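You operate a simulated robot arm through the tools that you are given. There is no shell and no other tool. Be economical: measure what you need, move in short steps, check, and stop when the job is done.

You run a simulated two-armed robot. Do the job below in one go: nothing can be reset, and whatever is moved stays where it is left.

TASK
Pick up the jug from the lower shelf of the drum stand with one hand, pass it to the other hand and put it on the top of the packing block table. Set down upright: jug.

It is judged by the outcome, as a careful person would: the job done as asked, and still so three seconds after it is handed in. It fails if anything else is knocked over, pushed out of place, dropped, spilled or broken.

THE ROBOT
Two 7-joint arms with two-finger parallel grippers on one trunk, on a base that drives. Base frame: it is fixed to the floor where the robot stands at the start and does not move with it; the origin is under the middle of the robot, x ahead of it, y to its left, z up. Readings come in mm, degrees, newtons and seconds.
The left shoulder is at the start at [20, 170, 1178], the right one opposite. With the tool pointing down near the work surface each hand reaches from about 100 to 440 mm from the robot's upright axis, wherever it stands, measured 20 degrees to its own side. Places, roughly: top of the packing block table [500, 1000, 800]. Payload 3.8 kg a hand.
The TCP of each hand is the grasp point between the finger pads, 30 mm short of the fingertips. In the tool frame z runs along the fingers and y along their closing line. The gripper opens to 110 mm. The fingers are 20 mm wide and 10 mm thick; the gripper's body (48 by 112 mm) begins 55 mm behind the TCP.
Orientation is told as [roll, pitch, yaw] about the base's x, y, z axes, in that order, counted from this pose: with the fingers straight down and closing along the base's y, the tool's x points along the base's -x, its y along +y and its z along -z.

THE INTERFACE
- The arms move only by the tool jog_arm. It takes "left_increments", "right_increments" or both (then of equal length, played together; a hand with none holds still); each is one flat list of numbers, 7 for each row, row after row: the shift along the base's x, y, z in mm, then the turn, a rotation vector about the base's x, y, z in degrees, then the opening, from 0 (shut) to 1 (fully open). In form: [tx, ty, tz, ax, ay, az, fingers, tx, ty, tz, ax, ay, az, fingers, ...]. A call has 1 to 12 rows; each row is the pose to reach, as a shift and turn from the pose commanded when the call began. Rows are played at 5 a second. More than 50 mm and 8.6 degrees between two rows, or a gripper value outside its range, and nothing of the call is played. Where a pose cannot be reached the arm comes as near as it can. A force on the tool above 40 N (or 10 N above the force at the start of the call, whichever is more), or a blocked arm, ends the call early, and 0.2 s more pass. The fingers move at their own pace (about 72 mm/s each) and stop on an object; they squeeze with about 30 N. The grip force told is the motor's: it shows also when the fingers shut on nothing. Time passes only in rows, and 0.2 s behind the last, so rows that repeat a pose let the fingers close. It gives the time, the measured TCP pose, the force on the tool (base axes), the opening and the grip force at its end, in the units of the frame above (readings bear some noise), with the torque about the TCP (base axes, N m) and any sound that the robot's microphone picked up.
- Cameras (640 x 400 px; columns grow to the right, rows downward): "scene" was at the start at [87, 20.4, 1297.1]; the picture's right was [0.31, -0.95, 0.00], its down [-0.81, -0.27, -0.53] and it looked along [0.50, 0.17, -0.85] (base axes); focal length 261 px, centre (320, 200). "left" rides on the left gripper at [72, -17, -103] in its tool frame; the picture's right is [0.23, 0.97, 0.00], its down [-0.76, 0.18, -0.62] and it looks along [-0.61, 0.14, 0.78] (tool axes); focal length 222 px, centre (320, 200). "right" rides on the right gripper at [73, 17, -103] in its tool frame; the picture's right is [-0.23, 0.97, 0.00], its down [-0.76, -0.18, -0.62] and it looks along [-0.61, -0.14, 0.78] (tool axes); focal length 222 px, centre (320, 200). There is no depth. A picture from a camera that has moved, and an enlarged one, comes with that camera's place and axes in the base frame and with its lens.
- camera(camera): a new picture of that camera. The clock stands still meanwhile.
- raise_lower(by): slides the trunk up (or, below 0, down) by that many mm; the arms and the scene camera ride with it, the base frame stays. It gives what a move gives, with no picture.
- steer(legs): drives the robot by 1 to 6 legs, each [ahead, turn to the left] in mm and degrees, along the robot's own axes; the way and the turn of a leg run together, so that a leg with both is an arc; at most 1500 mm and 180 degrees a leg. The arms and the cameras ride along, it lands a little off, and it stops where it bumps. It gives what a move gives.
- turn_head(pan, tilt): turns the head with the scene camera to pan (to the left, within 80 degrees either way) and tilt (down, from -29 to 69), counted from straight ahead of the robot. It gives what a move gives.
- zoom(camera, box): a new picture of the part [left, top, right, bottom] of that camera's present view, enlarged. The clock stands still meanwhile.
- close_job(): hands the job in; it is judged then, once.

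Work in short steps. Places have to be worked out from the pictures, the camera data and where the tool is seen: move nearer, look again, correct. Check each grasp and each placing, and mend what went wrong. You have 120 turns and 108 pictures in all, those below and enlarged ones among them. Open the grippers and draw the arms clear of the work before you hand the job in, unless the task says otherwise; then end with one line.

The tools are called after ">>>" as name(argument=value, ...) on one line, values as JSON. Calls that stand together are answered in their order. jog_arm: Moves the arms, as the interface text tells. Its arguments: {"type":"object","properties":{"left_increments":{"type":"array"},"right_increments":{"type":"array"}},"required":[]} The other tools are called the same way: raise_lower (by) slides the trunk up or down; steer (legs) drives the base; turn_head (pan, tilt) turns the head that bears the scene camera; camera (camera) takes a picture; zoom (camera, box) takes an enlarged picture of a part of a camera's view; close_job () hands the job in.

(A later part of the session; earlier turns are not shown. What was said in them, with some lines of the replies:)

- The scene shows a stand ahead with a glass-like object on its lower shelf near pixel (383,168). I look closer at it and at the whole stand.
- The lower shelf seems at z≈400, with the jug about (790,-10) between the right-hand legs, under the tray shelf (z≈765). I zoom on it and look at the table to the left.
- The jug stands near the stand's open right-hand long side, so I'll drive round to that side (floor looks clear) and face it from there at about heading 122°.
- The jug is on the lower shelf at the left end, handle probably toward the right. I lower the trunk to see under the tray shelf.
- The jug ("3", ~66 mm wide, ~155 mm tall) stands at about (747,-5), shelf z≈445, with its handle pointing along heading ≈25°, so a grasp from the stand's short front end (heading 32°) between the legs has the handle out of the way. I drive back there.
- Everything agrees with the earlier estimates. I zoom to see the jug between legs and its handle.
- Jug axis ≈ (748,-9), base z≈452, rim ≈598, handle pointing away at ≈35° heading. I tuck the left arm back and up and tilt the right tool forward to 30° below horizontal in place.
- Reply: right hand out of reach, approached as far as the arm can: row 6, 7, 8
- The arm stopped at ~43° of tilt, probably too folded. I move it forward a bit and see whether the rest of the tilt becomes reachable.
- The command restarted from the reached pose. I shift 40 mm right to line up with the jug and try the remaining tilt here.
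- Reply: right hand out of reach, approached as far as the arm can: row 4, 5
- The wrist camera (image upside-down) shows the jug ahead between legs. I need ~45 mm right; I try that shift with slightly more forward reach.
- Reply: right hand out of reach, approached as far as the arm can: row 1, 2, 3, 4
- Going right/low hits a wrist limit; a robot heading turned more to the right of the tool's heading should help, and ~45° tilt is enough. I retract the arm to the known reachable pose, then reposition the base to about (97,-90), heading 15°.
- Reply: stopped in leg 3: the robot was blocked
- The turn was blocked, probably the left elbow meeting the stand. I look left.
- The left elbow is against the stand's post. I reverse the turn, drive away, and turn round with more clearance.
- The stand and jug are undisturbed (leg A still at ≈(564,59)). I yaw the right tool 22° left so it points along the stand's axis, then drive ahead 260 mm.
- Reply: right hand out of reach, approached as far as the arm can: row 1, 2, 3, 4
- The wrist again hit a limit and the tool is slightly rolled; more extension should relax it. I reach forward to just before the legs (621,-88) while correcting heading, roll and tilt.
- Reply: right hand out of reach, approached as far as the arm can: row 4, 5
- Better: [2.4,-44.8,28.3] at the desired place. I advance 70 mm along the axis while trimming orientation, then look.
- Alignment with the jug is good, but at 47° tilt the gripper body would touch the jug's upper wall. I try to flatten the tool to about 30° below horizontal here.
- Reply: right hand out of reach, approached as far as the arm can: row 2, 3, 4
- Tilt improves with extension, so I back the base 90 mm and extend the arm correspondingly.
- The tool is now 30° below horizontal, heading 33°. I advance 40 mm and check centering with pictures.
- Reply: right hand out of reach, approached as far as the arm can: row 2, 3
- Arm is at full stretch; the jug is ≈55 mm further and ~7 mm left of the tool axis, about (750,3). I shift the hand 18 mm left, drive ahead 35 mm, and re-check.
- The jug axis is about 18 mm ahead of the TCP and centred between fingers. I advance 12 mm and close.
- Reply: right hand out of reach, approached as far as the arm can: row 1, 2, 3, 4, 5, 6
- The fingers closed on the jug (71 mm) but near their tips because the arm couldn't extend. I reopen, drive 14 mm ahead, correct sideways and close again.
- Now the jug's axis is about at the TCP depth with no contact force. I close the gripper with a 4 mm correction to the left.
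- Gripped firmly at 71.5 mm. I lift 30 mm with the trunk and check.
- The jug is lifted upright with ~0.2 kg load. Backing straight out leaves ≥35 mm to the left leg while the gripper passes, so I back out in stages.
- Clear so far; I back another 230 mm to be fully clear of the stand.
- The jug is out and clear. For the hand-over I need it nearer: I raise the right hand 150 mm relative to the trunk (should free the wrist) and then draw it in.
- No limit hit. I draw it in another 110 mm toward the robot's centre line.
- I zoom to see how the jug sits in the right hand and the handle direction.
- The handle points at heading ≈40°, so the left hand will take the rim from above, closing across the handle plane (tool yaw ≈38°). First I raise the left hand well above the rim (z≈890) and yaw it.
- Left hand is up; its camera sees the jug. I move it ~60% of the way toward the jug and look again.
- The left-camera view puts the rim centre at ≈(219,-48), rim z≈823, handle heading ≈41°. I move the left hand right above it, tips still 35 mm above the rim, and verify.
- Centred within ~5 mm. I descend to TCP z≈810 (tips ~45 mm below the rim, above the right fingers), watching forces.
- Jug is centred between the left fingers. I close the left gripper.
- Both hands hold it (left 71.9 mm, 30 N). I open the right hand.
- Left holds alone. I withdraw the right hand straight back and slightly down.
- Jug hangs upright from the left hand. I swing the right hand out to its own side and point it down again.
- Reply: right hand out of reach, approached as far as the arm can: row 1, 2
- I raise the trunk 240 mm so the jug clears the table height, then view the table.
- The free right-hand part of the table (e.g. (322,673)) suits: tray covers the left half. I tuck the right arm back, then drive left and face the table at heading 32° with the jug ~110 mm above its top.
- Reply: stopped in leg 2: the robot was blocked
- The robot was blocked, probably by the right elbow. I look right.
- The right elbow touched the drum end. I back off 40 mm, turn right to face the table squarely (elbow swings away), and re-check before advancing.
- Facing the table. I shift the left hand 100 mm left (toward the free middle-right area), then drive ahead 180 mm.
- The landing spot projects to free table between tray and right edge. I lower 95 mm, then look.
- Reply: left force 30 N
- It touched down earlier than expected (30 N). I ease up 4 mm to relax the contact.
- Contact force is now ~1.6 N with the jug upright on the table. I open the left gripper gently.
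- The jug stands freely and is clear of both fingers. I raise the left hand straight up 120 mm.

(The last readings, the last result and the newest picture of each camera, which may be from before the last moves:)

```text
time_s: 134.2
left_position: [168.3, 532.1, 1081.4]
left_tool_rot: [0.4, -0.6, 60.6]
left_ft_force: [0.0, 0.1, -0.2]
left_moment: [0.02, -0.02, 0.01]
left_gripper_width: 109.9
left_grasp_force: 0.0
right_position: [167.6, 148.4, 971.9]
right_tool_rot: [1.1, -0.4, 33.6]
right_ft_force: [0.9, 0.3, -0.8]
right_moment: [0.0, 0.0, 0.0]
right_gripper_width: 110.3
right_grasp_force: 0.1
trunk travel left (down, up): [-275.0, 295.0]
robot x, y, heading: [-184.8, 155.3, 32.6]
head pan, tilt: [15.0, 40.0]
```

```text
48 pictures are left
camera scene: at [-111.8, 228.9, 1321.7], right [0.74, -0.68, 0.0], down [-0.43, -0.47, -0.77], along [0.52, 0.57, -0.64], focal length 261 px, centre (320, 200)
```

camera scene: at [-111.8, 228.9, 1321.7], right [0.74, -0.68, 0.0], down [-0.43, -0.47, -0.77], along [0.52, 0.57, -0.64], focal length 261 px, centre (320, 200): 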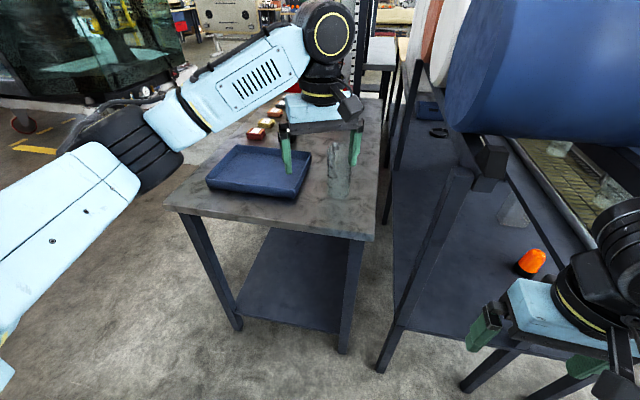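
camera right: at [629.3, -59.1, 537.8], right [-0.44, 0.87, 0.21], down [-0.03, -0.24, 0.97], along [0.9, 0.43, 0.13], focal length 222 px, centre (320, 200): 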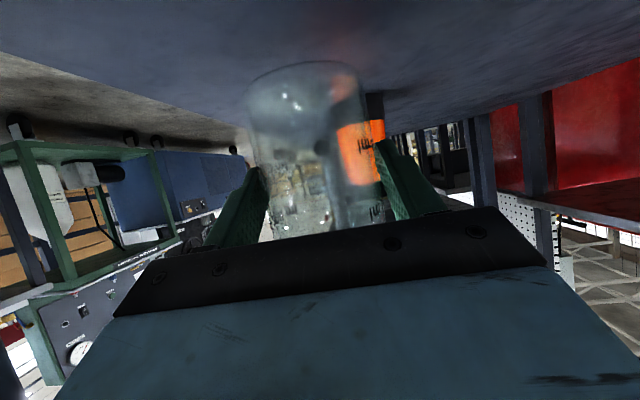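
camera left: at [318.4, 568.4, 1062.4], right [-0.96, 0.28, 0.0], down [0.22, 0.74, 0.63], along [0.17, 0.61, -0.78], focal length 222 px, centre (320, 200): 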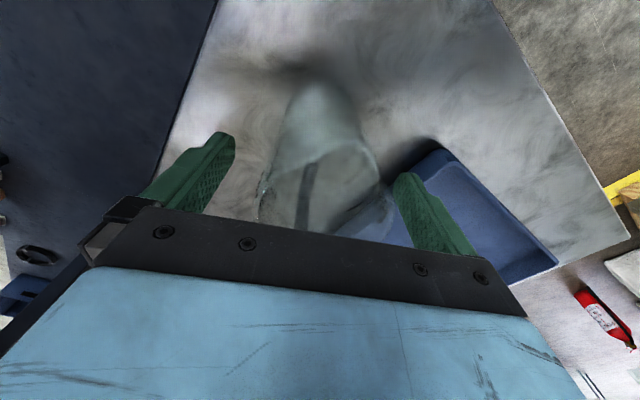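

The jug stands on the table. A final zoom on the jug and on the shelf to confirm nothing else was disturbed.

>>> zoom(camera="scene", box=[190, 100, 400, 250])

>>> zoom(camera="scene", box=[400, 130, 640, 300])

```text
2.67 times, centred on (295, 175) of scene
camera zoom: at [-111.8, 228.9, 1321.7], right [0.74, -0.68, 0.0], down [-0.43, -0.47, -0.77], along [0.52, 0.57, -0.64], focal length 696 px, centre (387, 267)
```

zoom: 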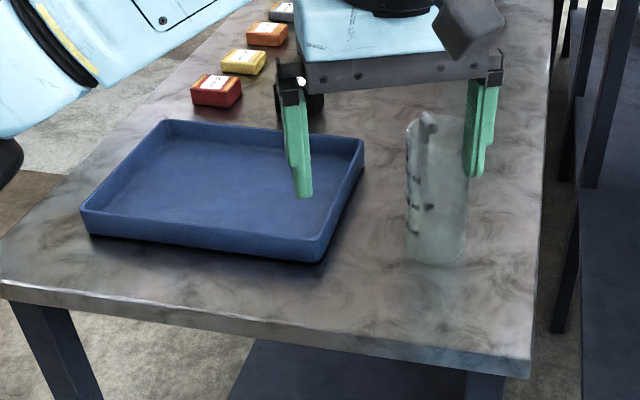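

```text
2.35 times, centred on (520, 215) of scene
camera zoom: at [-111.8, 228.9, 1321.7], right [0.74, -0.68, 0.0], down [-0.43, -0.47, -0.77], along [0.52, 0.57, -0.64], focal length 614 px, centre (-151, 165)
```

zoom: 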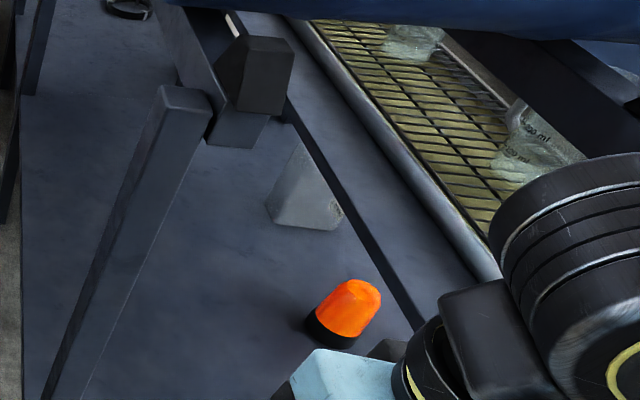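

The jug is upright and free. I check the jugs on the drain tray from a better angle before handing in.

>>> turn_head(pan=-25, tilt=20)

>>> camera(camera="scene")

```text
time_s: 135.3
left_position: [168.7, 534.6, 1081.0]
left_tool_rot: [0.4, -0.4, 60.7]
left_ft_force: [-0.7, -0.9, -0.3]
left_moment: [-0.03, 0.0, -0.01]
left_gripper_width: 109.8
left_grasp_force: 0.0
right_position: [168.9, 149.0, 971.9]
right_tool_rot: [1.0, -0.4, 33.6]
right_ft_force: [0.1, 0.6, 0.2]
right_moment: [0.0, 0.0, -0.02]
right_gripper_width: 110.0
right_grasp_force: 0.1
trunk travel left (down, up): [-275.0, 295.0]
robot x, y, heading: [-188.4, 158.9, 32.6]
head pan, tilt: [-25.0, 20.0]
```

```text
45 pictures are left
camera scene: at [-76.0, 179.0, 1353.0], right [0.13, -0.99, 0.0], down [-0.34, -0.04, -0.94], along [0.93, 0.12, -0.34], focal length 261 px, centre (320, 200)
```

scene: 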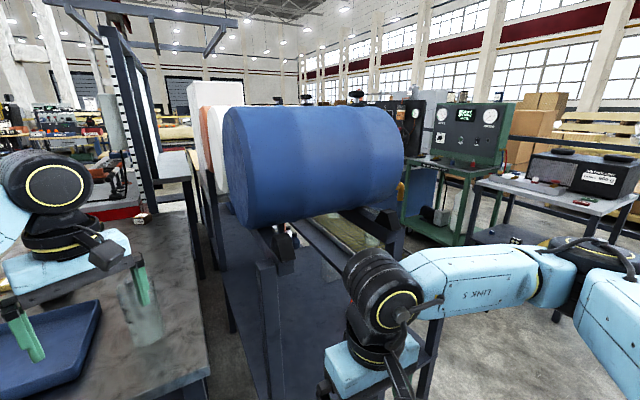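

>>> zoom(camera="scene", box=[270, 190, 420, 280])

```text
4.27 times, centred on (345, 235) of scene
camera zoom: at [-76.0, 179.0, 1353.0], right [0.13, -0.99, 0.0], down [-0.34, -0.04, -0.94], along [0.93, 0.12, -0.34], focal length 1114 px, centre (213, 51)
```

zoom: 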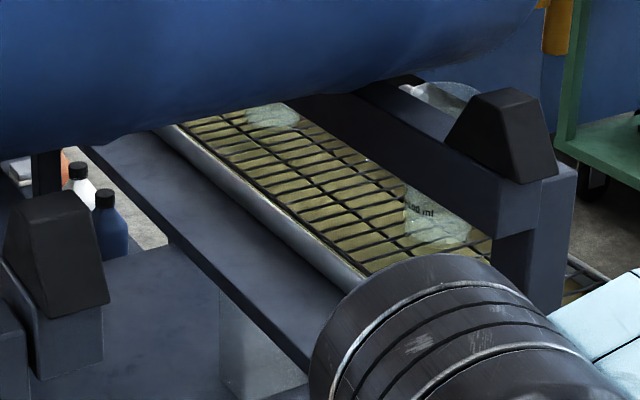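

The tray jugs stand upright, the drum and bottles are undisturbed, and the jug is on the table with both grippers open and clear. I hand the job in.

>>> close_job()

```text
The job is handed in.
```

The jug is standing upright on the packing block table: the right hand picked it from the lower shelf and passed it to the left hand, which set it down. While driving, the left elbow touched the drum stand's post and the right elbow touched the drum end. The final pictures showed nothing displaced.
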